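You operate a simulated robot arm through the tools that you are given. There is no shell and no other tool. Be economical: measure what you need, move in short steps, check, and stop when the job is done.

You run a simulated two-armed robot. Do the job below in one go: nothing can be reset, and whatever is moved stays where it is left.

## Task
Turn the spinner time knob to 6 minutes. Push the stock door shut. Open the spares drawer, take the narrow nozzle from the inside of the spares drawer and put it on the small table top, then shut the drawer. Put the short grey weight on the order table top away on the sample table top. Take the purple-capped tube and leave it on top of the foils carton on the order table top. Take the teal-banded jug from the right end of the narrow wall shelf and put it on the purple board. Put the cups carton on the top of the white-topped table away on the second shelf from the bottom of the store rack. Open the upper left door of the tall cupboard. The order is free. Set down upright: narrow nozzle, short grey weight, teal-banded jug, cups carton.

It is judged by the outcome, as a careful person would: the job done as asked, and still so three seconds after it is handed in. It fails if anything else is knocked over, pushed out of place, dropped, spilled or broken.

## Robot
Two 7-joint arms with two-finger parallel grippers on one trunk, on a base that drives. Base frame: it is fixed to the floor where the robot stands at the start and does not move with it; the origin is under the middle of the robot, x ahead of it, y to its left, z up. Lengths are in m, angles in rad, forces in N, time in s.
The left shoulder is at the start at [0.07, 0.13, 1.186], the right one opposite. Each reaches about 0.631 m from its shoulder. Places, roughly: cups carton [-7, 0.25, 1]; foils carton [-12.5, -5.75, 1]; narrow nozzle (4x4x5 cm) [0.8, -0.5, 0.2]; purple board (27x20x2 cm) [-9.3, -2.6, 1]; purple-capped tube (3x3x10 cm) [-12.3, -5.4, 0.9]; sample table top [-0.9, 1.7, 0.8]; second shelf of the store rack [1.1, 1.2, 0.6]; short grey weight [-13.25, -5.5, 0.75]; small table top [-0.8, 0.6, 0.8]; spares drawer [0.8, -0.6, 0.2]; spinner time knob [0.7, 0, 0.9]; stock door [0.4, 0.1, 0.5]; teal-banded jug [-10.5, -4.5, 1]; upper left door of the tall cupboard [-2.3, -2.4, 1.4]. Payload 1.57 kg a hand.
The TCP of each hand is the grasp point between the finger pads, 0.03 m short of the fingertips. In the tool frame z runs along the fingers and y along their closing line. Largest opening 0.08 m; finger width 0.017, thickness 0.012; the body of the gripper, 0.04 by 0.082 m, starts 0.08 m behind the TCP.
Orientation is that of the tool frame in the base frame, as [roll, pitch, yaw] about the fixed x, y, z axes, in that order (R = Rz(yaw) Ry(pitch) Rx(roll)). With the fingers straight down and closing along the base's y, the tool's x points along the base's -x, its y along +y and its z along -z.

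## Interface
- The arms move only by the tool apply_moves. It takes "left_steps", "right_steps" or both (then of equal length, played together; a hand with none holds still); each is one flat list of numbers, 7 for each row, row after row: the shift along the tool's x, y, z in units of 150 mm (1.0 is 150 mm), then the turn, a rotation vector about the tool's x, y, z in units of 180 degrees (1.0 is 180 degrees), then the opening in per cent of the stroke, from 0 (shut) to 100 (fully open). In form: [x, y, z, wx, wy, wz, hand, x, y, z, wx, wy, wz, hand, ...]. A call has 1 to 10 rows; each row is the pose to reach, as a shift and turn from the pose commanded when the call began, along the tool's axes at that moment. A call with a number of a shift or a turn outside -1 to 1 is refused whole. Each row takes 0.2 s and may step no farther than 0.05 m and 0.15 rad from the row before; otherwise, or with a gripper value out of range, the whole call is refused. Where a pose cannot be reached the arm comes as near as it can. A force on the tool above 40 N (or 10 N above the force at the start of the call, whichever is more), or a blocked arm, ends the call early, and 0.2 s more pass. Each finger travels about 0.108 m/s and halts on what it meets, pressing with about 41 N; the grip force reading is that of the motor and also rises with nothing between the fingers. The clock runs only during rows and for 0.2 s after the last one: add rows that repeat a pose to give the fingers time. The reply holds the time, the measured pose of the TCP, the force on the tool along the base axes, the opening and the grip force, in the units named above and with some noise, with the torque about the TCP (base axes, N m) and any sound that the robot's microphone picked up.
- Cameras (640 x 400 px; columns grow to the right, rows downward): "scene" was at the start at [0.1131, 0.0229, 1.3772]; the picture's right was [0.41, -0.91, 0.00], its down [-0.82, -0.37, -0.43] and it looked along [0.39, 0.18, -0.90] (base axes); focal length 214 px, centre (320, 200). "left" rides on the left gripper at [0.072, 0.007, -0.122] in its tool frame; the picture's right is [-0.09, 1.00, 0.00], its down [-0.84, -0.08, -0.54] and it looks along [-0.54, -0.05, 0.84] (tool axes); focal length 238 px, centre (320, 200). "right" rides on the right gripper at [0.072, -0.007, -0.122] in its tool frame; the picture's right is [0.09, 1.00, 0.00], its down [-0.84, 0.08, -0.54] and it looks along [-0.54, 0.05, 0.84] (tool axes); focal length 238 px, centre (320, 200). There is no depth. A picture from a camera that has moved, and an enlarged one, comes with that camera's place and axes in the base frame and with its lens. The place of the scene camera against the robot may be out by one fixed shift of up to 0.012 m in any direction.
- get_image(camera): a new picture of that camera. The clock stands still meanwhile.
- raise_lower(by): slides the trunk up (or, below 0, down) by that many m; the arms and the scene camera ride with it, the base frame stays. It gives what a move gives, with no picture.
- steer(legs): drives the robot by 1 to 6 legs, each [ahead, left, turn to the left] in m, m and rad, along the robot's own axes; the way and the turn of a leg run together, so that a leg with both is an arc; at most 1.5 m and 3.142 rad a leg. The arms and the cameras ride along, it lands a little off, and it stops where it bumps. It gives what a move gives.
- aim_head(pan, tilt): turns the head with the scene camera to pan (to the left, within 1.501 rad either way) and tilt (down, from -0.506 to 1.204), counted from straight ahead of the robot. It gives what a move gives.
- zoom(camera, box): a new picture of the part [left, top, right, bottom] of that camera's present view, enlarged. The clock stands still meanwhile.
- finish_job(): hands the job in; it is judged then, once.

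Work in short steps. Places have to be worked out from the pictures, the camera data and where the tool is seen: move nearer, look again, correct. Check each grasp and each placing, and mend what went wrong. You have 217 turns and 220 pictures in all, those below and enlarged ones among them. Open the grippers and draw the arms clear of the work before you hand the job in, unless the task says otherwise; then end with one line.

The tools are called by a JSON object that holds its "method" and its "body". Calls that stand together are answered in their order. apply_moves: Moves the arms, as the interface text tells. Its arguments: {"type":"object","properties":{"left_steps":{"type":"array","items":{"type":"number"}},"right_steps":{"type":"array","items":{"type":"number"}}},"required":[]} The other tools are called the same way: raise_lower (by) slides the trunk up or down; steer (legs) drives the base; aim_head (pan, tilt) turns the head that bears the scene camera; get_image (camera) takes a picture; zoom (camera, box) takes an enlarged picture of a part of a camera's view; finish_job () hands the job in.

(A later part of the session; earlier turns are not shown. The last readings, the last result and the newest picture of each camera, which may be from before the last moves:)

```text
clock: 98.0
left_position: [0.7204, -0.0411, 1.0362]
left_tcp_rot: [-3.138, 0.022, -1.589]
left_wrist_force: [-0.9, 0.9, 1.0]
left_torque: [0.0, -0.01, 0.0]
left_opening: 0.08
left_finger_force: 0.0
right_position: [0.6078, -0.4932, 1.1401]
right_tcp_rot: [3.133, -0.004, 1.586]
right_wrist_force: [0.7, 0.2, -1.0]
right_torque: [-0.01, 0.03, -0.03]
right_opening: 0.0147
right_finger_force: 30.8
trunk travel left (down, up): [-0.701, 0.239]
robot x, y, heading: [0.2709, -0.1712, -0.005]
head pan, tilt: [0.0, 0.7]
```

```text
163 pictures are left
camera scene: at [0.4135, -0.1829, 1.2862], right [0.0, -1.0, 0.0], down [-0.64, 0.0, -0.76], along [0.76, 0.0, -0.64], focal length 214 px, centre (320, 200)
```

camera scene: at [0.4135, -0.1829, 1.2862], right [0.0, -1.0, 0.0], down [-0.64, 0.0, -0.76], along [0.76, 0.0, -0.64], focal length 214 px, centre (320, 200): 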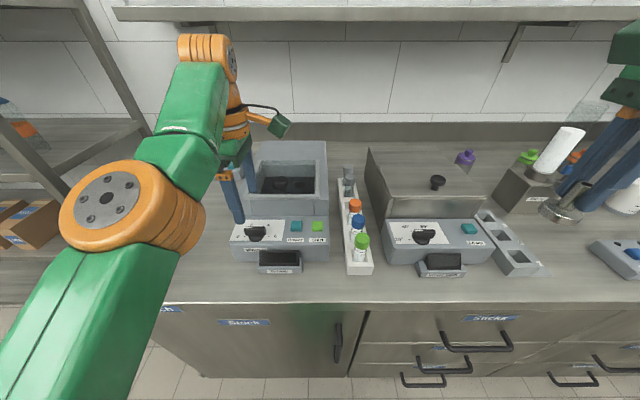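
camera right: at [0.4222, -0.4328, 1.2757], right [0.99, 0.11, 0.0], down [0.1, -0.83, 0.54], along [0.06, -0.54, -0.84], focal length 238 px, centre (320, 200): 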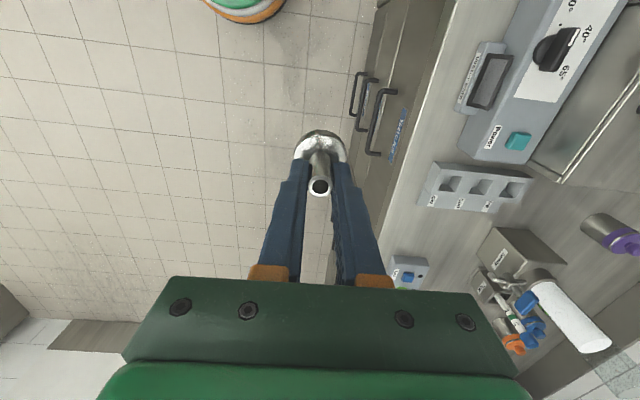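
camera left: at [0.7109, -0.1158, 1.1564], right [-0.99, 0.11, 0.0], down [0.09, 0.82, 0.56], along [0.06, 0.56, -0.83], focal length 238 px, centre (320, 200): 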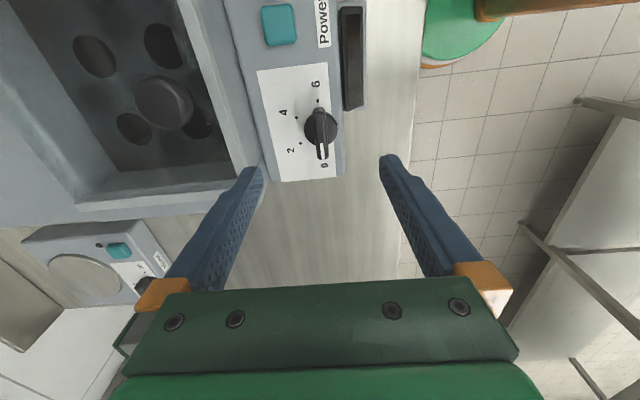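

I half-close the fingers (tub wall is near), shift 9 mm in -y, and lower 5 cm.

{"method": "apply_moves", "body": {"left_steps": [0.03, 0.01, 0, 0, 0, 0, 60, 0.06, 0.02, 0, 0, 0, 0, 45, 0.06, 0.02, 0, 0, 0, 0, 45]}}

{"method": "raise_lower", "body": {"by": -0.045}}

{"method": "get_image", "body": {"camera": "left"}}

{"method": "zoom", "body": {"camera": "scene", "box": [200, 140, 340, 270]}}

```text
clock: 98.8
left_position: [0.7171, -0.0498, 1.0367]
left_tcp_rot: [-3.141, 0.022, -1.589]
left_wrist_force: [0.9, 0.0, -0.6]
left_torque: [0.02, 0.01, 0.0]
left_opening: 0.0357
left_finger_force: 0.1
right_position: [0.6074, -0.493, 1.1401]
right_tcp_rot: [3.135, -0.003, 1.588]
right_wrist_force: [0.1, 0.0, -1.0]
right_torque: [-0.02, -0.02, -0.01]
right_opening: 0.0148
right_finger_force: 30.4
trunk travel left (down, up): [-0.701, 0.239]
robot x, y, heading: [0.268, -0.1791, -0.002]
head pan, tilt: [0.0, 0.7]
```

```text
clock: 99.6
left_position: [0.7163, -0.0498, 0.9922]
left_tcp_rot: [-3.138, 0.022, -1.589]
left_wrist_force: [-0.8, -1.0, -0.9]
left_torque: [0.0, -0.02, -0.03]
left_opening: 0.0362
left_finger_force: 0.1
right_position: [0.6069, -0.4931, 1.0957]
right_tcp_rot: [3.134, -0.002, 1.587]
right_wrist_force: [-0.3, 0.4, -0.9]
right_torque: [0.01, -0.01, -0.01]
right_opening: 0.0147
right_finger_force: 30.7
trunk travel left (down, up): [-0.656, 0.284]
robot x, y, heading: [0.2703, -0.1793, -0.002]
head pan, tilt: [0.0, 0.7]
```

```text
162 pictures are left
camera left: at [0.7072, -0.1244, 1.1122], right [-0.99, 0.11, 0.0], down [0.09, 0.82, 0.56], along [0.06, 0.56, -0.83], focal length 238 px, centre (320, 200)
```

left: 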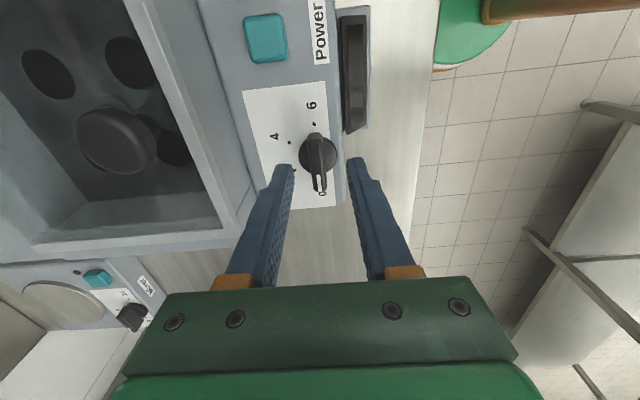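

```text
3.08 times, centred on (270, 205) of scene
camera zoom: at [0.4132, -0.1829, 1.2412], right [0.0, -1.0, 0.0], down [-0.64, 0.0, -0.76], along [0.76, 0.0, -0.64], focal length 660 px, centre (474, 185)
```

zoom: 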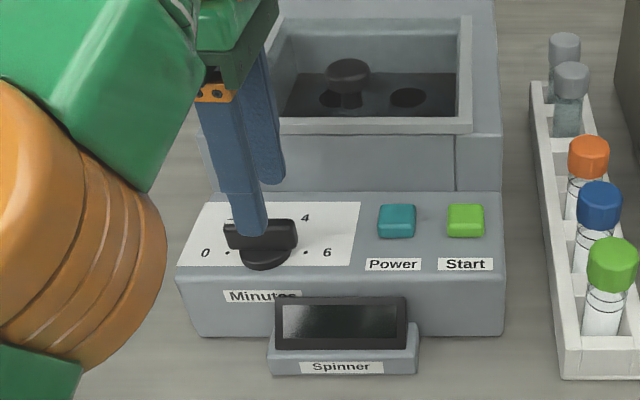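

Fingers straddle the bar. I lower 2.5 cm and look once more before closing.

{"method": "raise_lower", "body": {"by": -0.025}}

{"method": "zoom", "body": {"camera": "scene", "box": [200, 140, 340, 270]}}

{"method": "zoom", "body": {"camera": "left", "box": [230, 80, 410, 240]}}

```text
clock: 100.3
left_position: [0.7167, -0.0497, 0.9674]
left_tcp_rot: [-3.137, 0.022, -1.588]
left_wrist_force: [0.8, 0.3, -0.7]
left_torque: [0.0, -0.02, 0.0]
left_opening: 0.0362
left_finger_force: 0.0
right_position: [0.6059, -0.4925, 1.0701]
right_tcp_rot: [3.135, -0.003, 1.588]
right_wrist_force: [0.4, -0.4, -0.2]
right_torque: [0.0, 0.02, 0.03]
right_opening: 0.0147
right_finger_force: 31.3
trunk travel left (down, up): [-0.631, 0.309]
robot x, y, heading: [0.2713, -0.1786, -0.006]
head pan, tilt: [0.0, 0.7]
```

```text
3.08 times, centred on (270, 205) of scene
camera zoom: at [0.4133, -0.1829, 1.2162], right [0.0, -1.0, 0.0], down [-0.64, 0.0, -0.76], along [0.76, 0.0, -0.64], focal length 660 px, centre (474, 185)
```

zoom: 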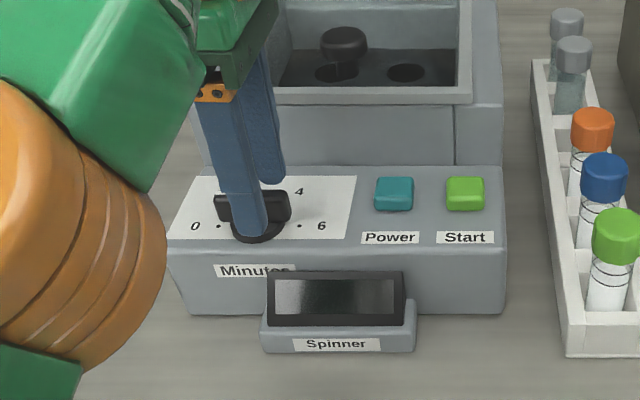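

```text
2.50 times, centred on (320, 160) of left
camera zoom: at [0.7073, -0.1244, 1.0871], right [-0.99, 0.11, 0.0], down [0.09, 0.82, 0.56], along [0.06, 0.56, -0.83], focal length 596 px, centre (320, 300)
```

zoom: 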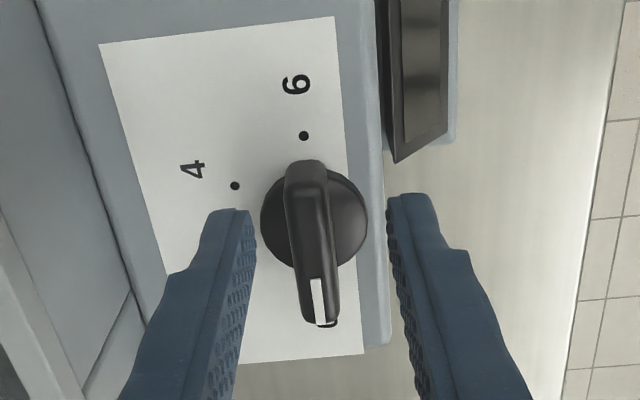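

Well centred. I close on the knob bar.

{"method": "apply_moves", "body": {"left_steps": [0, 0, 0, 0, 0, 0, 25, 0, 0, 0, 0, 0, 0, 0, 0, 0, 0, 0, 0, 0, 0]}}

{"method": "zoom", "body": {"camera": "left", "box": [230, 80, 410, 240]}}

```text
clock: 101.2
left_position: [0.7188, -0.0499, 0.9658]
left_tcp_rot: [-3.137, 0.024, -1.588]
left_wrist_force: [12.2, 1.1, 12.0]
left_torque: [0.22, -0.33, -0.08]
left_opening: 0.0117
left_finger_force: 28.9
right_position: [0.6088, -0.4939, 1.0687]
right_tcp_rot: [3.138, -0.002, 1.588]
right_wrist_force: [-0.4, 1.2, -1.1]
right_torque: [-0.03, 0.01, 0.01]
right_opening: 0.0148
right_finger_force: 30.6
trunk travel left (down, up): [-0.631, 0.309]
robot x, y, heading: [0.2708, -0.1808, -0.007]
head pan, tilt: [0.0, 0.7]
```

```text
2.50 times, centred on (320, 160) of left
camera zoom: at [0.71, -0.1249, 1.0866], right [-0.99, 0.11, 0.0], down [0.09, 0.82, 0.56], along [0.06, 0.56, -0.83], focal length 596 px, centre (320, 300)
```

zoom: 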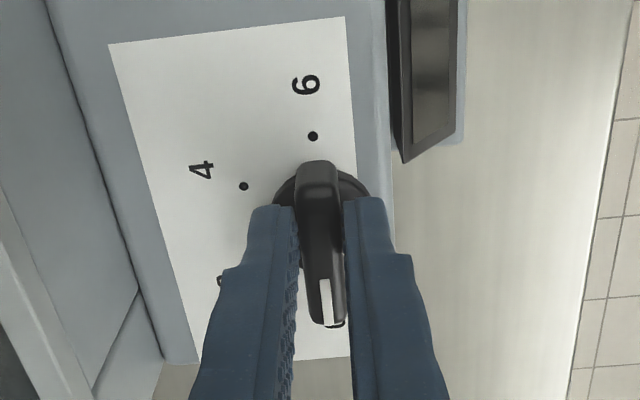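

Gripped (12 mm). I turn clockwise, half first.

{"method": "apply_moves", "body": {"left_steps": [0, -0.01, 0, 0, 0, 0.045, 0, 0, -0.01, 0, 0, 0, 0.09, 0, 0, -0.01, 0, 0, 0, 0.135, 0, 0, -0.01, 0, 0, 0, 0.18, 0, 0, -0.01, 0, 0, 0, 0.225, 0, 0, -0.01, 0, 0, 0, 0.27, 0, 0, -0.01, 0, 0, 0, 0.315, 0, 0, -0.01, 0, 0, 0, 0.36, 0, 0, -0.01, 0, 0, 0, 0.405, 0, 0, -0.01, 0, 0, 0, 0.45, 0]}}

{"method": "zoom", "body": {"camera": "scene", "box": [200, 140, 340, 270]}}

```text
clock: 103.3
left_position: [0.7125, -0.0426, 0.9687]
left_tcp_rot: [3.125, 0.013, -3.002]
left_wrist_force: [-16.1, 20.6, 0.1]
left_torque: [0.49, 0.73, 0.11]
left_opening: 0.0117
left_finger_force: 28.7
right_position: [0.6007, -0.4849, 1.0744]
right_tcp_rot: [3.128, 0.005, 1.59]
right_wrist_force: [-0.7, 0.9, -1.5]
right_torque: [0.02, 0.01, 0.0]
right_opening: 0.0151
right_finger_force: 30.4
trunk travel left (down, up): [-0.631, 0.309]
robot x, y, heading: [0.2709, -0.1797, -0.005]
head pan, tilt: [0.0, 0.7]
```

```text
3.08 times, centred on (270, 205) of scene
camera zoom: at [0.4063, -0.1741, 1.2173], right [0.0, -1.0, 0.01], down [-0.64, 0.0, -0.77], along [0.77, -0.01, -0.64], focal length 660 px, centre (474, 185)
```

zoom: 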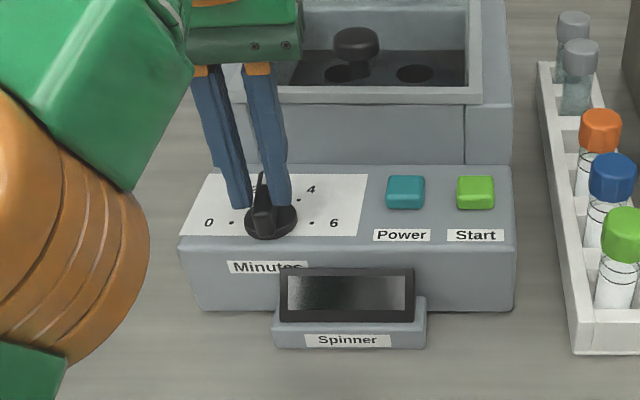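

81° done with the knob following. I re-centre a little and turn further.

{"method": "apply_moves", "body": {"left_steps": [0.02, 0.035, 0, 0, 0, 0.045, 0, 0.02, 0.035, 0, 0, 0, 0.09, 0, 0.02, 0.035, 0, 0, 0, 0.135, 0, 0.02, 0.035, 0, 0, 0, 0.18, 0, 0.02, 0.035, 0, 0, 0, 0.225, 0, 0.02, 0.035, 0, 0, 0, 0.27, 0, 0.02, 0.035, 0, 0, 0, 0.315, 0, 0.02, 0.035, 0, 0, 0, 0.36, 0, 0.02, 0.035, 0, 0, 0, 0.405, 0, 0.02, 0.035, 0, 0, 0, 0.45, 0]}}

{"method": "zoom", "body": {"camera": "scene", "box": [200, 140, 340, 270]}}

```text
clock: 105.5
left_position: [0.719, -0.0391, 0.9631]
left_tcp_rot: [3.138, -0.014, 1.866]
left_wrist_force: [16.8, 24.6, 6.3]
left_torque: [0.53, -0.36, 0.09]
left_opening: 0.0116
left_finger_force: 28.9
right_position: [0.6121, -0.4852, 1.072]
right_tcp_rot: [3.141, 0.008, 1.59]
right_wrist_force: [0.1, 0.6, -0.6]
right_torque: [-0.01, 0.0, 0.0]
right_opening: 0.0148
right_finger_force: 30.7
trunk travel left (down, up): [-0.631, 0.309]
robot x, y, heading: [0.2729, -0.1822, -0.007]
head pan, tilt: [0.0, 0.7]
```

```text
3.08 times, centred on (270, 205) of scene
camera zoom: at [0.4192, -0.1728, 1.2154], right [0.0, -1.0, 0.01], down [-0.65, 0.0, -0.76], along [0.76, -0.01, -0.65], focal length 660 px, centre (474, 185)
```

zoom: 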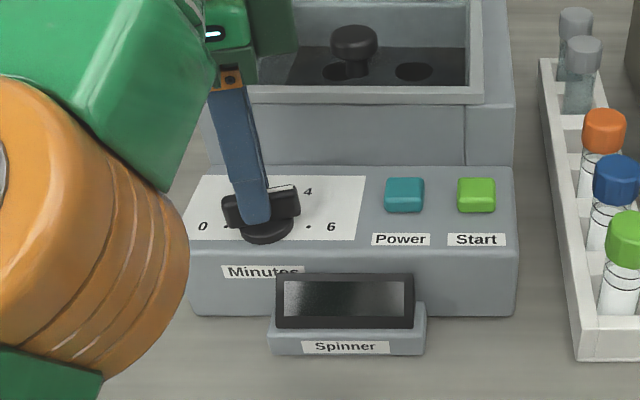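

162° turned; pointer near 6. I turn the remaining 17°.

{"method": "apply_moves", "body": {"left_steps": [0.03, 0.037, 0, 0, 0, 0.045, 0, 0.03, 0.037, 0, 0, 0, 0.095, 0, 0.03, 0.037, 0, 0, 0, 0.095, 0]}}

{"method": "zoom", "body": {"camera": "left", "box": [200, 60, 440, 260]}}

```text
refused: row 2 steps farther than a row can; nothing moved
```

```text
2.00 times, centred on (320, 160) of left
camera zoom: at [0.7035, 0.0308, 1.0866], right [0.98, 0.2, 0.0], down [0.17, -0.83, 0.53], along [0.11, -0.52, -0.85], focal length 477 px, centre (320, 280)
```

zoom: 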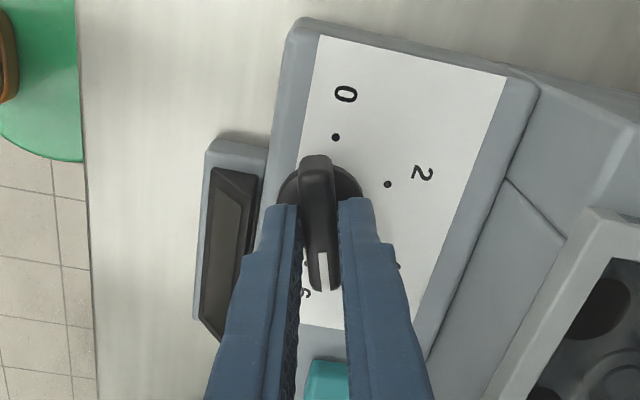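

{"method": "apply_moves", "body": {"left_steps": [0.03, 0.037, 0, 0, 0, 0.045, 0, 0.03, 0.037, 0, 0, 0, 0.09, 0, 0.03, 0.037, 0, 0, 0, 0.097, 0, 0.03, 0.037, 0, 0, 0, 0.097, 0]}}

{"method": "zoom", "body": {"camera": "left", "box": [200, 60, 440, 260]}}

```text
clock: 106.5
left_position: [0.72, -0.0393, 0.9648]
left_tcp_rot: [-3.141, -0.02, 1.56]
left_wrist_force: [-5.8, 1.9, -20.2]
left_torque: [-0.12, 0.11, 0.49]
left_opening: 0.012
left_finger_force: 29.1
right_position: [0.6081, -0.4902, 1.0707]
right_tcp_rot: [3.137, 0.0, 1.588]
right_wrist_force: [0.2, -0.4, 0.3]
right_torque: [-0.01, 0.01, 0.01]
right_opening: 0.0146
right_finger_force: 31.0
trunk travel left (down, up): [-0.631, 0.309]
robot x, y, heading: [0.2729, -0.1799, -0.001]
head pan, tilt: [0.0, 0.7]
```

```text
2.00 times, centred on (320, 160) of left
camera zoom: at [0.7261, 0.0307, 1.0888], right [0.99, -0.1, 0.0], down [-0.09, -0.85, 0.53], along [-0.06, -0.52, -0.85], focal length 477 px, centre (320, 280)
```

zoom: 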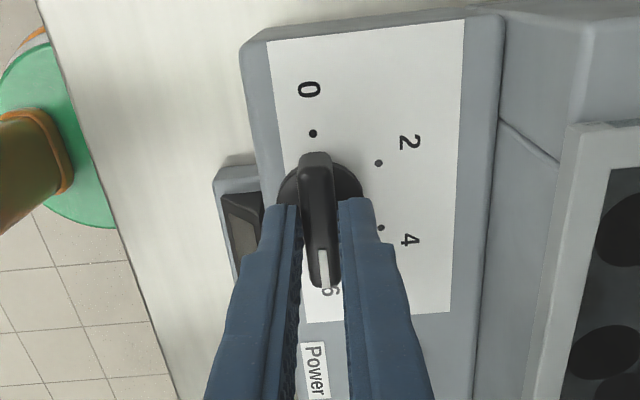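

The bar's axis runs through the 0 dot with the white mark at 6, and the torque hints at the end stop. I release and rise.

{"method": "apply_moves", "body": {"left_steps": [0, 0, 0, 0, 0, 0, 20, 0, 0, 0, 0, 0, 0, 40, 0, 0, 0, 0, 0, 0, 40]}}

{"method": "raise_lower", "body": {"by": 0.12}}

{"method": "zoom", "body": {"camera": "left", "box": [220, 40, 420, 200]}}

{"method": "zoom", "body": {"camera": "scene", "box": [200, 180, 340, 310]}}

```text
clock: 107.3
left_position: [0.7184, -0.0415, 0.9682]
left_tcp_rot: [3.138, -0.023, 1.562]
left_wrist_force: [0.3, 0.2, 0.4]
left_torque: [-0.01, -0.03, -0.01]
left_opening: 0.0321
left_finger_force: 0.0
right_position: [0.6061, -0.4936, 1.0707]
right_tcp_rot: [3.136, -0.004, 1.588]
right_wrist_force: [0.2, -0.3, -0.8]
right_torque: [0.0, 0.01, 0.0]
right_opening: 0.0149
right_finger_force: 31.0
trunk travel left (down, up): [-0.631, 0.309]
robot x, y, heading: [0.2718, -0.1782, -0.005]
head pan, tilt: [0.0, 0.7]
```

```text
clock: 108.8
left_position: [0.719, -0.0396, 1.0871]
left_tcp_rot: [3.138, -0.024, 1.561]
left_wrist_force: [-1.2, 0.2, 0.2]
left_torque: [0.03, 0.01, 0.01]
left_opening: 0.032
left_finger_force: 0.0
right_position: [0.607, -0.4941, 1.1907]
right_tcp_rot: [3.136, -0.002, 1.589]
right_wrist_force: [-0.6, -0.1, -0.7]
right_torque: [-0.04, -0.01, 0.01]
right_opening: 0.0147
right_finger_force: 31.3
trunk travel left (down, up): [-0.751, 0.189]
robot x, y, heading: [0.2729, -0.181, -0.005]
head pan, tilt: [0.0, 0.7]
```

```text
2.50 times, centred on (320, 120) of left
camera zoom: at [0.7243, 0.0292, 1.2106], right [0.99, -0.1, 0.0], down [-0.09, -0.85, 0.52], along [-0.05, -0.52, -0.85], focal length 596 px, centre (320, 400)
```

zoom: 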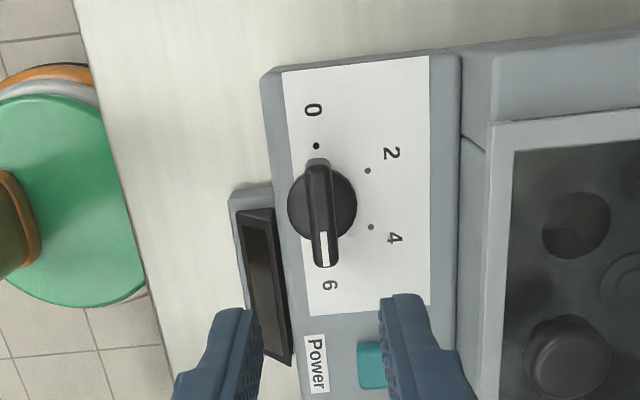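

```text
3.08 times, centred on (270, 245) of scene
camera zoom: at [0.4136, -0.183, 1.3362], right [0.0, -1.0, 0.0], down [-0.64, 0.0, -0.76], along [0.76, 0.0, -0.64], focal length 660 px, centre (474, 62)
```

zoom: 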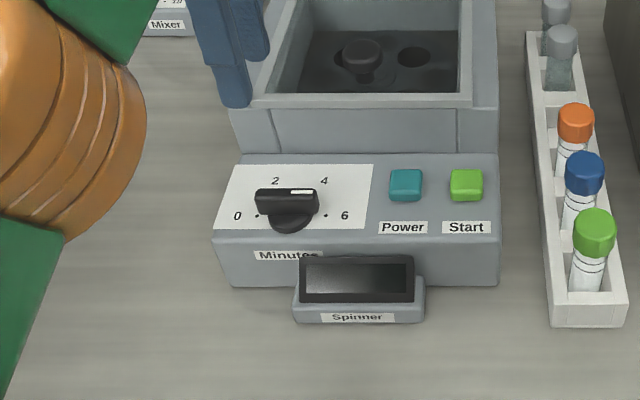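

Knob set to 6. I back away from the bench and turn left to look toward the small table.

{"method": "steer", "body": {"legs": [[-0.5, 0, 0], [0, 0, 1.57]]}}

{"method": "aim_head", "body": {"pan": 0.7, "tilt": 0.5}}

{"method": "get_image", "body": {"camera": "scene"}}

```text
clock: 115.6
left_position: [-0.3716, 0.2667, 1.0874]
left_tcp_rot: [3.136, -0.022, -3.136]
left_wrist_force: [-0.7, -0.5, -0.2]
left_torque: [-0.02, -0.03, 0.01]
left_opening: 0.0322
left_finger_force: 0.2
right_position: [0.0818, 0.1608, 1.1892]
right_tcp_rot: [3.134, -0.004, -3.111]
right_wrist_force: [0.3, 0.4, -0.9]
right_torque: [0.0, -0.01, 0.0]
right_opening: 0.0148
right_finger_force: 30.7
trunk travel left (down, up): [-0.751, 0.189]
robot x, y, heading: [-0.2261, -0.1752, 1.574]
head pan, tilt: [0.0, 0.7]
```

```text
clock: 116.7
left_position: [-0.3716, 0.2685, 1.0874]
left_tcp_rot: [3.14, -0.023, -3.138]
left_wrist_force: [1.0, 1.1, 0.8]
left_torque: [0.0, 0.02, 0.03]
left_opening: 0.0321
left_finger_force: 0.0
right_position: [0.0831, 0.1614, 1.1897]
right_tcp_rot: [3.135, -0.003, -3.11]
right_wrist_force: [1.0, -0.1, -1.1]
right_torque: [0.0, 0.01, 0.05]
right_opening: 0.0151
right_finger_force: 30.7
trunk travel left (down, up): [-0.751, 0.189]
robot x, y, heading: [-0.225, -0.1765, 1.582]
head pan, tilt: [0.7, 0.499]
```

```text
151 pictures are left
camera scene: at [-0.2791, -0.0615, 1.3539], right [0.76, 0.65, 0.0], down [0.31, -0.36, -0.88], along [-0.57, 0.67, -0.48], focal length 214 px, centre (320, 200)
```

scene: 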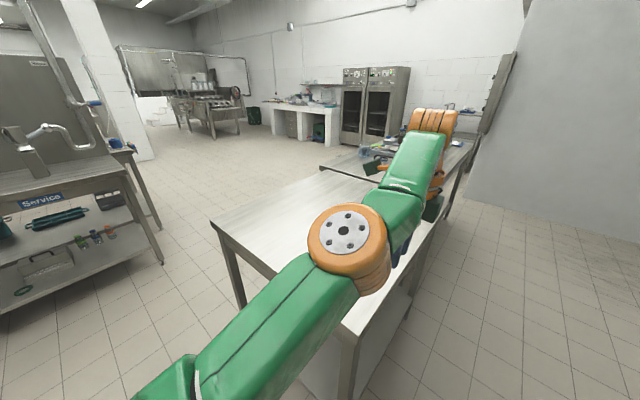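

The small table's front edge is at y≈0.22 spanning x≈-1.17..-0.43. I back 0.15 and shift left 0.65 so the right hand faces it, then look.

{"method": "steer", "body": {"legs": [[-0.15, 0, 0], [0, 0.68, 0]]}}

{"method": "aim_head", "body": {"pan": 0, "tilt": 0.5}}

{"method": "get_image", "body": {"camera": "scene"}}

```text
clock: 121.4
left_position: [-1.051, 0.1046, 1.0879]
left_tcp_rot: [3.138, -0.023, -3.121]
left_wrist_force: [0.7, 0.4, -1.1]
left_torque: [-0.01, 0.01, -0.01]
left_opening: 0.0318
left_finger_force: 0.1
right_position: [-0.5958, 0.0059, 1.1903]
right_tcp_rot: [3.135, -0.005, -3.096]
right_wrist_force: [0.6, -0.4, -1.6]
right_torque: [-0.01, -0.02, 0.01]
right_opening: 0.0147
right_finger_force: 31.4
trunk travel left (down, up): [-0.751, 0.189]
robot x, y, heading: [-0.8985, -0.3391, 1.598]
head pan, tilt: [0.7, 0.499]
```

```text
clock: 122.5
left_position: [-1.0505, 0.1047, 1.0879]
left_tcp_rot: [3.138, -0.023, -3.121]
left_wrist_force: [-0.2, 0.7, -0.7]
left_torque: [0.0, 0.03, -0.01]
left_opening: 0.0322
left_finger_force: 0.1
right_position: [-0.5957, 0.0061, 1.1899]
right_tcp_rot: [3.136, -0.003, -3.096]
right_wrist_force: [0.3, 0.4, -0.2]
right_torque: [0.01, 0.0, -0.02]
right_opening: 0.0148
right_finger_force: 31.7
trunk travel left (down, up): [-0.751, 0.189]
robot x, y, heading: [-0.8982, -0.3384, 1.596]
head pan, tilt: [0.0, 0.499]
```

```text
150 pictures are left
camera scene: at [-0.8963, -0.1996, 1.354], right [1.0, 0.03, 0.0], down [0.01, -0.48, -0.88], along [-0.02, 0.88, -0.48], focal length 214 px, centre (320, 200)
```

scene: 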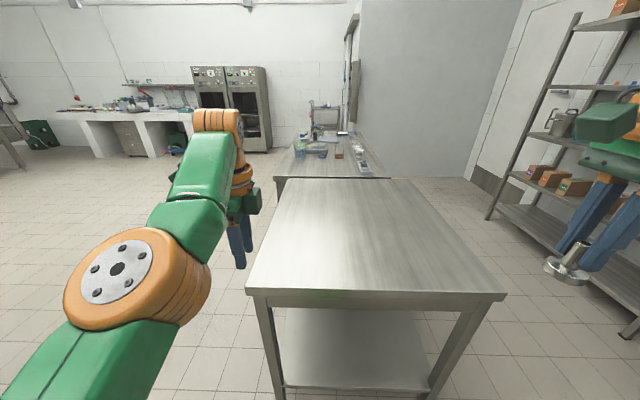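

The small table is empty: x -1.14..-0.36, y 0.24..1.11. I drive ahead 0.25, then reach forward and down with the right arm only.

{"method": "steer", "body": {"legs": [[0.25, 0, -0.02]]}}

{"method": "apply_moves", "body": {"right_steps": [0, 0.1, 0.15, 0, 0, 0, 0, 0, 0.2, 0.3, 0, 0, 0, 0, 0, 0.3, 0.45, 0, 0, 0, 0, 0, 0.4, 0.6, 0, 0, 0, 0, 0, 0.5, 0.75, 0, 0, 0, 0, 0, 0.6, 0.9, 0, 0, 0, 0, 0, 0.65, 1.0, 0, 0, 0, 0]}}

{"method": "get_image", "body": {"camera": "right"}}

{"method": "get_image", "body": {"camera": "scene"}}

```text
clock: 124.3
left_position: [-1.0486, 0.3489, 1.0878]
left_tcp_rot: [3.137, -0.024, -3.139]
left_wrist_force: [0.9, -1.0, -0.1]
left_torque: [0.01, 0.0, 0.02]
left_opening: 0.032
left_finger_force: 0.0
right_position: [-0.595, 0.2435, 1.1913]
right_tcp_rot: [3.134, -0.003, -3.112]
right_wrist_force: [0.0, 0.0, -1.1]
right_torque: [-0.01, 0.03, 0.04]
right_opening: 0.0147
right_finger_force: 30.7
trunk travel left (down, up): [-0.751, 0.189]
robot x, y, heading: [-0.9037, -0.0973, 1.58]
head pan, tilt: [0.0, 0.499]
```

```text
clock: 125.9
left_position: [-1.0482, 0.3511, 1.0884]
left_tcp_rot: [3.139, -0.024, -3.138]
left_wrist_force: [-0.3, -0.3, -0.2]
left_torque: [-0.03, 0.03, -0.04]
left_opening: 0.032
left_finger_force: 0.0
right_position: [-0.5975, 0.3449, 1.0382]
right_tcp_rot: [3.137, -0.003, -3.112]
right_wrist_force: [0.2, 0.3, -1.1]
right_torque: [0.04, -0.02, -0.01]
right_opening: 0.0148
right_finger_force: 30.8
trunk travel left (down, up): [-0.751, 0.189]
robot x, y, heading: [-0.899, -0.096, 1.581]
head pan, tilt: [0.0, 0.499]
```

```text
149 pictures are left
camera right: at [-0.668, 0.3334, 1.16], right [-0.12, 0.99, 0.01], down [0.84, 0.1, 0.54], along [0.54, 0.07, -0.84], focal length 238 px, centre (320, 200)
```

right: 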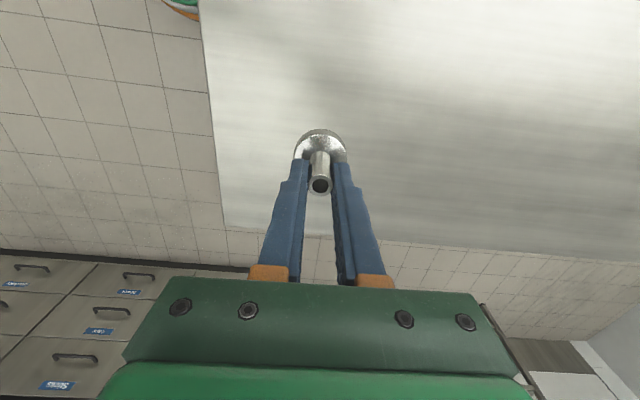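

```text
148 pictures are left
camera scene: at [-0.8979, 0.0453, 1.3539], right [1.0, 0.01, 0.0], down [0.0, -0.48, -0.88], along [-0.01, 0.88, -0.48], focal length 214 px, centre (320, 200)
```

scene: 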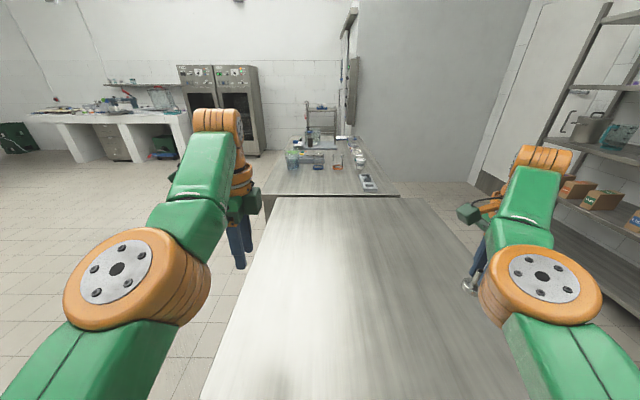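

I lower 0.14 toward the table.

{"method": "apply_moves", "body": {"right_steps": [0, 0, 0.2, 0, 0, 0, 0, 0, 0, 0.4, 0, 0, 0, 0, 0, 0, 0.6, 0, 0, 0, 0, 0, 0, 0.8, 0, 0, 0, 0, 0, 0, 0.95, 0, 0, 0, 0]}}

{"method": "get_image", "body": {"camera": "right"}}

{"method": "zoom", "body": {"camera": "scene", "box": [380, 180, 600, 360]}}

```text
clock: 127.1
left_position: [-1.0507, 0.3497, 1.0882]
left_tcp_rot: [3.134, -0.02, -3.138]
left_wrist_force: [0.0, -0.1, 0.2]
left_torque: [0.02, -0.02, 0.01]
left_opening: 0.0319
left_finger_force: 0.0
right_position: [-0.601, 0.3419, 0.9022]
right_tcp_rot: [3.127, 0.0, -3.111]
right_wrist_force: [4.0, 2.8, 11.9]
right_torque: [-0.03, -0.14, 0.03]
right_opening: 0.0148
right_finger_force: 30.9
trunk travel left (down, up): [-0.751, 0.189]
robot x, y, heading: [-0.9048, -0.0928, 1.579]
head pan, tilt: [0.0, 0.499]
```

```text
147 pictures are left
camera right: at [-0.6736, 0.3293, 1.0224], right [-0.12, 0.99, 0.01], down [0.83, 0.1, 0.54], along [0.54, 0.08, -0.84], focal length 238 px, centre (320, 200)
```

right: 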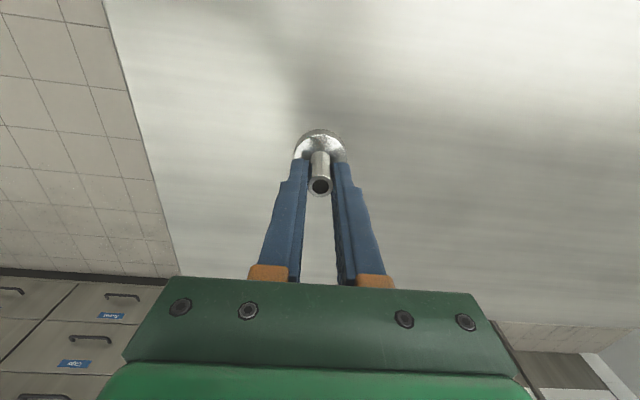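

```text
2.22 times, centred on (490, 270) of scene
camera zoom: at [-0.9008, 0.0409, 1.3548], right [1.0, 0.01, 0.0], down [0.01, -0.48, -0.88], along [-0.01, 0.88, -0.48], focal length 477 px, centre (-58, 44)
```

zoom: 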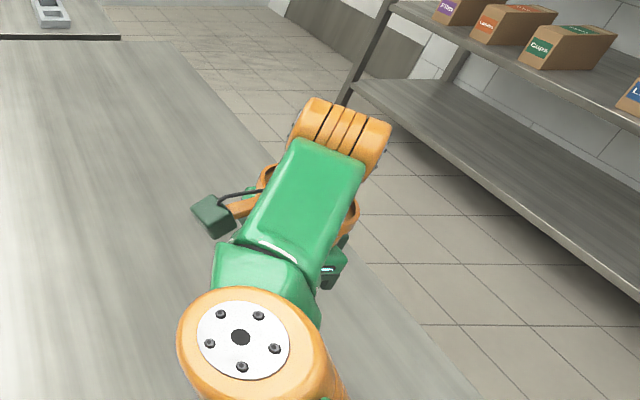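

Contact felt (12 N) at TCP z 0.902: the nozzle stands on the table. I ease up slightly, open, and lift.

{"method": "apply_moves", "body": {"right_steps": [0, 0, -0.03, 0, 0, 0, 0, 0, 0, -0.03, 0, 0, 0, 30, 0, 0, -0.03, 0, 0, 0, 70, 0, 0, -0.25, 0, 0, 0, 70, 0, 0, -0.5, 0, 0, 0, 70, 0, 0, -0.8, 0, 0, 0, 70, 0, 0, -1.0, 0, 0, 0, 70]}}

{"method": "get_image", "body": {"camera": "right"}}

```text
clock: 128.7
left_position: [-1.0489, 0.3505, 1.0876]
left_tcp_rot: [3.137, -0.023, -3.139]
left_wrist_force: [0.2, 0.5, 1.0]
left_torque: [-0.01, -0.01, 0.01]
left_opening: 0.0318
left_finger_force: 0.2
right_position: [-0.5987, 0.3431, 1.0501]
right_tcp_rot: [3.136, 0.0, -3.11]
right_wrist_force: [0.3, 0.4, 0.6]
right_torque: [-0.02, -0.07, 0.03]
right_opening: 0.056
right_finger_force: 0.1
trunk travel left (down, up): [-0.751, 0.189]
robot x, y, heading: [-0.9018, -0.0938, 1.578]
head pan, tilt: [0.0, 0.499]
```

```text
145 pictures are left
camera right: at [-0.6697, 0.3311, 1.1711], right [-0.12, 0.99, 0.01], down [0.84, 0.1, 0.54], along [0.54, 0.07, -0.84], focal length 238 px, centre (320, 200)
```

right: 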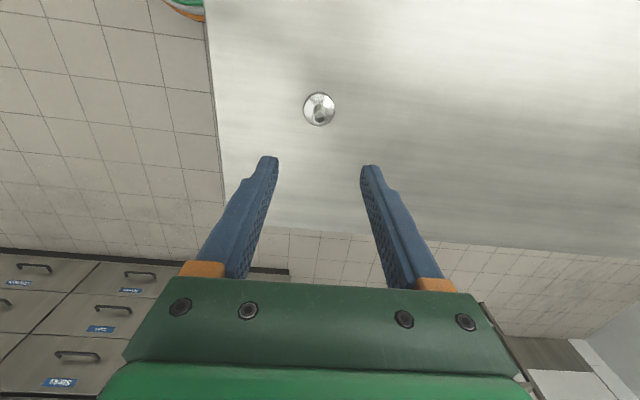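

The nozzle stands upright on the small table. I back off and turn toward the tall cupboard, looking from there.

{"method": "steer", "body": {"legs": [[-0.55, 0, 0], [0, 0, 2.45]]}}

{"method": "aim_head", "body": {"pan": 0, "tilt": 0.25}}

{"method": "get_image", "body": {"camera": "scene"}}

```text
clock: 137.7
left_position: [-1.0715, -1.0943, 1.0875]
left_tcp_rot: [3.139, -0.023, -0.678]
left_wrist_force: [0.1, 0.5, -0.3]
left_torque: [0.02, 0.0, 0.01]
left_opening: 0.0321
left_finger_force: 0.1
right_position: [-1.4155, -0.8037, 1.0496]
right_tcp_rot: [3.135, -0.002, -0.651]
right_wrist_force: [-0.3, 0.1, -0.9]
right_torque: [-0.01, 0.03, 0.01]
right_opening: 0.0558
right_finger_force: 0.1
trunk travel left (down, up): [-0.751, 0.189]
robot x, y, heading: [-0.9054, -0.6543, -2.24]
head pan, tilt: [0.0, 0.499]
```

```text
clock: 138.5
left_position: [-1.0708, -1.0919, 1.0878]
left_tcp_rot: [3.138, -0.023, -0.677]
left_wrist_force: [-0.8, 0.0, -0.2]
left_torque: [0.03, -0.04, 0.03]
left_opening: 0.0319
left_finger_force: 0.1
right_position: [-1.4148, -0.8037, 1.0494]
right_tcp_rot: [3.136, -0.002, -0.651]
right_wrist_force: [1.0, -0.3, 0.0]
right_torque: [0.0, -0.01, 0.0]
right_opening: 0.0558
right_finger_force: 0.0
trunk travel left (down, up): [-0.751, 0.189]
robot x, y, heading: [-0.9013, -0.6534, -2.244]
head pan, tilt: [0.0, 0.25]
```

```text
144 pictures are left
camera scene: at [-0.9857, -0.7712, 1.377], right [-0.78, 0.62, 0.0], down [0.15, 0.19, -0.97], along [-0.6, -0.76, -0.25], focal length 214 px, centre (320, 200)
```

scene: 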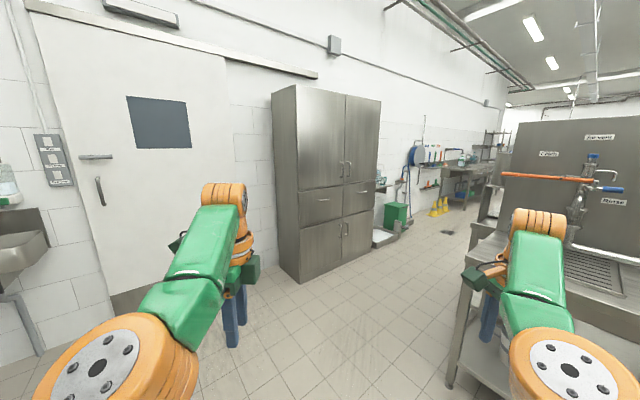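

The cupboard front is near y≈-2.4, x≈-2.05..-3.05; the upper left door's handle is near (-2.54, -2.37, 1.12), hinge at the +x side. I turn to face -y and move over.

{"method": "steer", "body": {"legs": [[0, 0, 0.67], [0.85, 0, 0], [0, -0.9, 0]]}}

{"method": "apply_moves", "body": {"right_steps": [0, 0, 0, 0, 0, -0.047, 60, 0, 0, 0, 0, 0, -0.094, 60, 0, 0, 0, 0, 0, -0.141, 60, 0, 0, 0, 0, 0, -0.188, 60, 0, 0, 0, 0, 0, -0.235, 60, 0, 0, 0, 0, 0, -0.282, 60, 0, 0, 0, 0, 0, -0.329, 60, 0, 0, 0, 0, 0, -0.376, 60, 0, 0, 0, 0, 0, -0.423, 60, 0, 0, 0, 0, 0, -0.47, 60]}}

{"method": "get_image", "body": {"camera": "scene"}}

```text
clock: 149.0
left_position: [-1.7082, -1.885, 1.0861]
left_tcp_rot: [3.139, -0.021, -0.063]
left_wrist_force: [0.3, 0.2, 0.1]
left_torque: [0.01, 0.01, -0.05]
left_opening: 0.032
left_finger_force: 0.1
right_position: [-2.1562, -1.8471, 1.0499]
right_tcp_rot: [3.134, 0.0, -0.037]
right_wrist_force: [1.1, -0.4, 0.0]
right_torque: [-0.02, 0.03, -0.02]
right_opening: 0.0557
right_finger_force: 0.1
trunk travel left (down, up): [-0.751, 0.189]
robot x, y, heading: [-1.8235, -1.4296, -1.632]
head pan, tilt: [0.0, 0.25]
```

```text
clock: 151.2
left_position: [-1.7088, -1.8855, 1.0859]
left_tcp_rot: [3.137, -0.023, -0.062]
left_wrist_force: [-0.7, 0.3, 0.1]
left_torque: [-0.01, -0.01, -0.02]
left_opening: 0.032
left_finger_force: 0.0
right_position: [-2.1574, -1.847, 1.0483]
right_tcp_rot: [3.138, 0.007, 1.443]
right_wrist_force: [0.2, -0.2, -0.1]
right_torque: [0.0, 0.03, -0.01]
right_opening: 0.0478
right_finger_force: 0.1
trunk travel left (down, up): [-0.751, 0.189]
robot x, y, heading: [-1.8236, -1.4318, -1.629]
head pan, tilt: [0.0, 0.25]
```

```text
143 pictures are left
camera scene: at [-1.8247, -1.5771, 1.3771], right [-1.0, 0.06, 0.0], down [0.01, 0.25, -0.97], along [-0.06, -0.97, -0.25], focal length 214 px, centre (320, 200)
```

scene: 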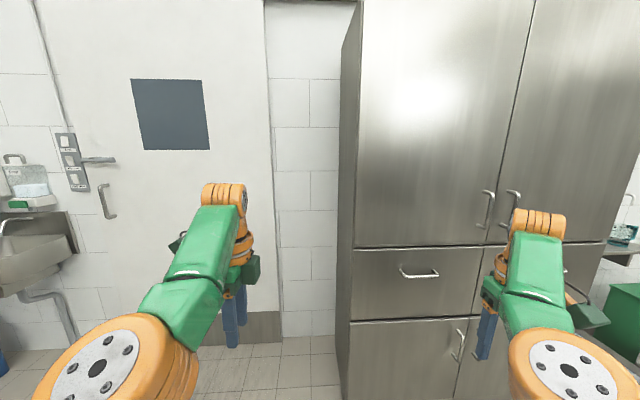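

Now I pitch the right hand to point forward (closing horizontally).

{"method": "apply_moves", "body": {"right_steps": [0, 0, -0.05, 0, -0.047, 0, 100, 0, 0, -0.1, 0, -0.094, 0, 100, 0, 0, -0.15, 0, -0.141, 0, 100, 0, 0, -0.2, 0, -0.188, 0, 100, 0, 0, -0.25, 0, -0.235, 0, 100, 0, 0, -0.3, 0, -0.282, 0, 100, 0, 0, -0.35, 0, -0.329, 0, 100, 0, 0, -0.4, 0, -0.376, 0, 100, 0, 0, -0.45, 0, -0.423, 0, 100, 0, 0, -0.5, 0, -0.47, 0, 100]}}

{"method": "steer", "body": {"legs": [[0.1, -0.35, 0.06]]}}

{"method": "get_image", "body": {"camera": "scene"}}

```text
clock: 153.4
left_position: [-1.7086, -1.8848, 1.0873]
left_tcp_rot: [3.138, -0.023, -0.064]
left_wrist_force: [0.6, 0.5, -0.4]
left_torque: [0.02, 0.0, 0.04]
left_opening: 0.032
left_finger_force: 0.1
right_position: [-2.1561, -1.8467, 1.125]
right_tcp_rot: [3.111, 1.484, 1.41]
right_wrist_force: [0.5, 0.1, -1.1]
right_torque: [0.01, -0.01, -0.03]
right_opening: 0.0801
right_finger_force: 0.0
trunk travel left (down, up): [-0.751, 0.189]
robot x, y, heading: [-1.8222, -1.4291, -1.632]
head pan, tilt: [0.0, 0.25]
```

```text
clock: 155.7
left_position: [-2.0362, -1.969, 1.0869]
left_tcp_rot: [3.138, -0.021, 0.0]
left_wrist_force: [0.1, -0.3, -0.7]
left_torque: [0.02, 0.02, -0.03]
left_opening: 0.0322
left_finger_force: 0.0
right_position: [-2.4864, -1.9576, 1.1246]
right_tcp_rot: [3.123, 1.484, 1.48]
right_wrist_force: [1.0, 0.6, 0.0]
right_torque: [0.0, 0.0, -0.03]
right_opening: 0.0799
right_finger_force: 0.0
trunk travel left (down, up): [-0.751, 0.189]
robot x, y, heading: [-2.1773, -1.5226, -1.568]
head pan, tilt: [0.0, 0.25]
```

```text
142 pictures are left
camera scene: at [-2.1717, -1.6683, 1.3772], right [-1.0, 0.0, 0.0], down [0.0, 0.25, -0.97], along [0.0, -0.97, -0.25], focal length 214 px, centre (320, 200)
```

scene: 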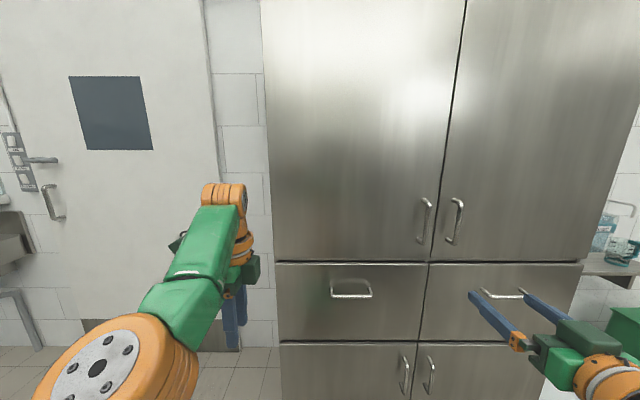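

The handle triangulates to roughly (-2.49, -2.31, 1.15); the right hand is nearly in line. I raise 4 cm and advance 0.2, then look with the hand camera.

{"method": "raise_lower", "body": {"by": 0.04}}

{"method": "steer", "body": {"legs": [[0.2, 0, 0]]}}

{"method": "get_image", "body": {"camera": "right"}}

{"method": "get_image", "body": {"camera": "scene"}}

```text
clock: 156.6
left_position: [-2.0375, -1.9685, 1.1261]
left_tcp_rot: [3.139, -0.022, -0.001]
left_wrist_force: [0.3, 0.0, 0.5]
left_torque: [0.0, 0.0, -0.02]
left_opening: 0.0319
left_finger_force: 0.0
right_position: [-2.4873, -1.9582, 1.1634]
right_tcp_rot: [3.107, 1.483, 1.466]
right_wrist_force: [-0.1, -0.2, -0.1]
right_torque: [0.01, -0.01, 0.02]
right_opening: 0.08
right_finger_force: 0.0
trunk travel left (down, up): [-0.791, 0.149]
robot x, y, heading: [-2.1783, -1.5267, -1.563]
head pan, tilt: [0.0, 0.25]
```

```text
clock: 158.2
left_position: [-2.0374, -2.1646, 1.1289]
left_tcp_rot: [3.135, -0.022, 0.0]
left_wrist_force: [-0.1, 0.0, -0.1]
left_torque: [-0.04, -0.01, 0.01]
left_opening: 0.0321
left_finger_force: 0.0
right_position: [-2.4865, -2.1544, 1.166]
right_tcp_rot: [3.106, 1.486, 1.468]
right_wrist_force: [-0.3, -0.3, 0.2]
right_torque: [-0.01, 0.01, 0.0]
right_opening: 0.08
right_finger_force: 0.1
trunk travel left (down, up): [-0.791, 0.149]
robot x, y, heading: [-2.1798, -1.7211, -1.566]
head pan, tilt: [0.0, 0.25]
```

```text
141 pictures are left
camera right: at [-2.4836, -2.0283, 1.1039], right [0.99, -0.06, -0.09], down [0.11, 0.46, 0.88], along [-0.01, -0.88, 0.47], focal length 238 px, centre (320, 200)
```

right: 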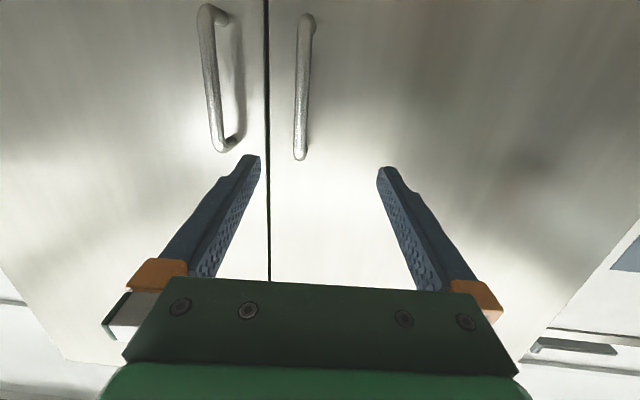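

```text
140 pictures are left
camera scene: at [-2.1723, -1.8647, 1.4175], right [-1.0, 0.0, 0.0], down [0.0, 0.24, -0.97], along [0.0, -0.97, -0.24], focal length 214 px, centre (320, 200)
```

scene: 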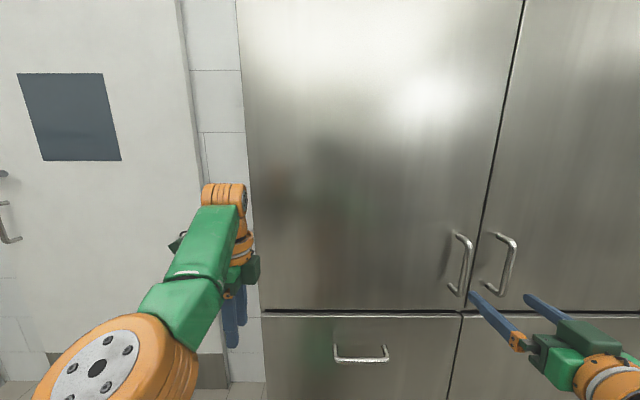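

Triangulated handle: (-2.521, -2.343, 1.128). I lower 2 cm, drift 1.5 cm right and advance 0.18.

{"method": "raise_lower", "body": {"by": -0.02}}

{"method": "steer", "body": {"legs": [[0, -0.018, 0], [0.178, 0, 0]]}}

{"method": "get_image", "body": {"camera": "right"}}

{"method": "get_image", "body": {"camera": "scene"}}

```text
clock: 158.8
left_position: [-2.0364, -2.1685, 1.1062]
left_tcp_rot: [3.139, -0.024, -0.001]
left_wrist_force: [-0.5, 1.1, 0.1]
left_torque: [0.01, 0.03, -0.02]
left_opening: 0.0318
left_finger_force: 0.0
right_position: [-2.4845, -2.1579, 1.1447]
right_tcp_rot: [3.11, 1.485, 1.473]
right_wrist_force: [0.0, 0.4, -0.1]
right_torque: [0.0, -0.01, 0.01]
right_opening: 0.0801
right_finger_force: 0.0
trunk travel left (down, up): [-0.771, 0.169]
robot x, y, heading: [-2.1774, -1.7205, -1.568]
head pan, tilt: [0.0, 0.25]
```

```text
clock: 160.6
left_position: [-2.0558, -2.3108, 1.1058]
left_tcp_rot: [-3.126, -0.02, 0.0]
left_wrist_force: [-1.5, -0.6, -0.3]
left_torque: [0.0, 0.01, -0.03]
left_opening: 0.0322
left_finger_force: 0.0
right_position: [-2.5048, -2.3049, 1.1442]
right_tcp_rot: [3.118, 1.484, 1.475]
right_wrist_force: [-0.1, -0.1, 0.6]
right_torque: [0.04, 0.02, -0.01]
right_opening: 0.0801
right_finger_force: 0.0
trunk travel left (down, up): [-0.771, 0.169]
robot x, y, heading: [-2.1966, -1.8714, -1.574]
head pan, tilt: [0.0, 0.25]
stopped in leg 2: the force on the tool passed its limit at 138 N (the readings are from after the stop); the commanded pose is now the measured one
```

```text
139 pictures are left
camera right: at [-2.5024, -2.1774, 1.0831], right [0.99, -0.06, -0.09], down [0.11, 0.46, 0.88], along [-0.01, -0.89, 0.46], focal length 238 px, centre (320, 200)
```

right: 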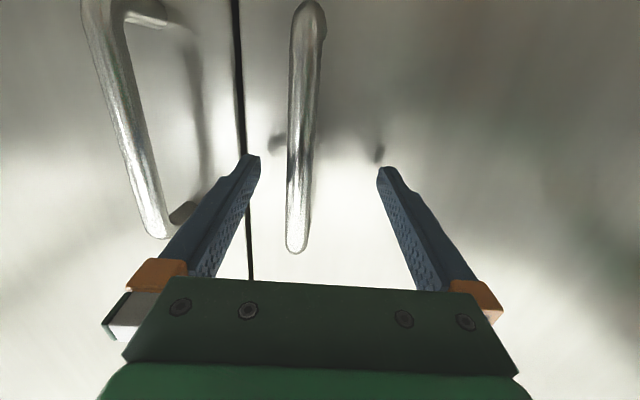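

```text
138 pictures are left
camera scene: at [-2.1906, -2.0153, 1.3971], right [-1.0, 0.0, 0.0], down [0.0, 0.25, -0.97], along [0.0, -0.97, -0.25], focal length 214 px, centre (320, 200)
```

scene: 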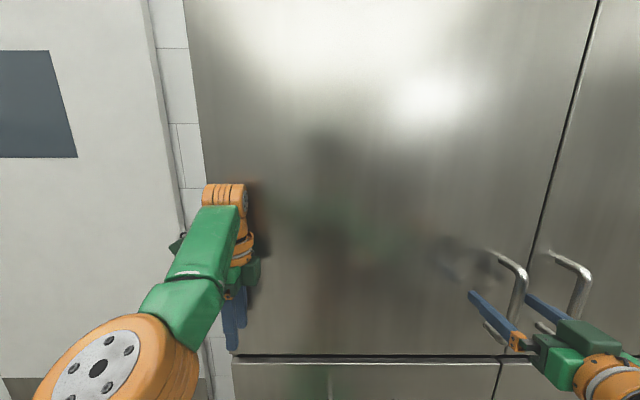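

The left wrist bumped the cupboard lightly. I draw the left hand back 0.12, then finish the approach.

{"method": "apply_moves", "body": {"left_steps": [0, -0.2, 0, 0, 0, 0, 40, 0, -0.4, 0, 0, 0, 0, 40, 0, -0.6, 0, 0, 0, 0, 40, 0, -0.8, 0, 0, 0, 0, 40]}}

{"method": "steer", "body": {"legs": [[0.03, -0.008, 0]]}}

{"method": "get_image", "body": {"camera": "right"}}

```text
clock: 161.6
left_position: [-2.0186, -2.2273, 1.1302]
left_tcp_rot: [-3.125, -0.012, 0.0]
left_wrist_force: [0.1, -0.7, 0.2]
left_torque: [0.0, 0.02, -0.04]
left_opening: 0.032
left_finger_force: 0.0
left hand out of reach, approached as far as the arm can: row 2, 3, 4
right_position: [-2.5052, -2.3022, 1.1456]
right_tcp_rot: [3.116, 1.484, 1.475]
right_wrist_force: [0.2, 0.5, 0.2]
right_torque: [0.03, 0.02, 0.02]
right_opening: 0.0801
right_finger_force: 0.0
trunk travel left (down, up): [-0.771, 0.169]
robot x, y, heading: [-2.2007, -1.8689, -1.57]
head pan, tilt: [0.0, 0.25]
```

```text
clock: 162.5
left_position: [-2.0238, -2.2495, 1.1333]
left_tcp_rot: [-3.134, -0.005, 0.001]
left_wrist_force: [0.2, 0.0, -0.1]
left_torque: [0.03, -0.02, -0.05]
left_opening: 0.0317
left_finger_force: 0.0
right_position: [-2.5098, -2.3208, 1.1476]
right_tcp_rot: [-3.13, 1.487, 1.515]
right_wrist_force: [2.6, 10.6, 0.6]
right_torque: [-0.08, -0.02, 0.56]
right_opening: 0.0801
right_finger_force: 0.1
trunk travel left (down, up): [-0.771, 0.169]
robot x, y, heading: [-2.2065, -1.8937, -1.574]
head pan, tilt: [0.0, 0.25]
stopped in leg 1: the force on the tool passed its limit at 90 N (the readings are from after the stop); the commanded pose is now the measured one
```

```text
137 pictures are left
camera right: at [-2.5074, -2.1942, 1.0851], right [0.99, -0.06, -0.09], down [0.11, 0.46, 0.88], along [-0.01, -0.88, 0.47], focal length 238 px, centre (320, 200)
```

right: 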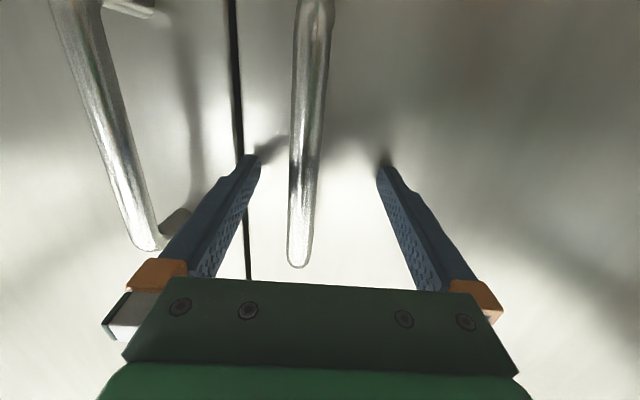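

The fingertips touch the door face, so the bar lies at the pads. I close on it.

{"method": "apply_moves", "body": {"right_steps": [0, 0, -0.03, 0, 0, 0, 60, 0, 0, -0.03, 0, 0, 0, 30, 0, 0, -0.03, 0, 0, 0, 0, 0, 0, -0.03, 0, 0, 0, 0, 0, 0, -0.03, 0, 0, 0, 0]}}

{"method": "get_image", "body": {"camera": "right"}}

```text
clock: 163.7
left_position: [-2.034, -2.2511, 1.1332]
left_tcp_rot: [-3.129, -0.013, 0.0]
left_wrist_force: [-0.3, -0.8, -0.2]
left_torque: [0.01, -0.03, 0.04]
left_opening: 0.032
left_finger_force: 0.1
right_position: [-2.5191, -2.3192, 1.1446]
right_tcp_rot: [3.047, 1.483, 1.408]
right_wrist_force: [-18.6, -0.3, 10.6]
right_torque: [0.55, 0.31, 0.06]
right_opening: 0.0156
right_finger_force: 31.3
trunk travel left (down, up): [-0.771, 0.169]
robot x, y, heading: [-2.2001, -1.8931, -1.569]
head pan, tilt: [0.0, 0.25]
```

```text
136 pictures are left
camera right: at [-2.5166, -2.1925, 1.0823], right [0.99, -0.06, -0.08], down [0.1, 0.46, 0.88], along [-0.01, -0.89, 0.47], focal length 238 px, centre (320, 200)
```

right: 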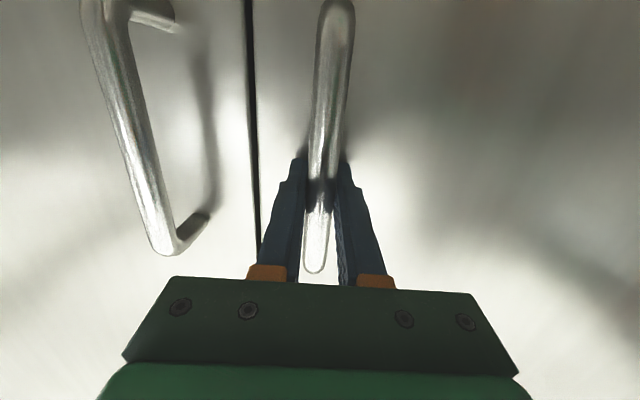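

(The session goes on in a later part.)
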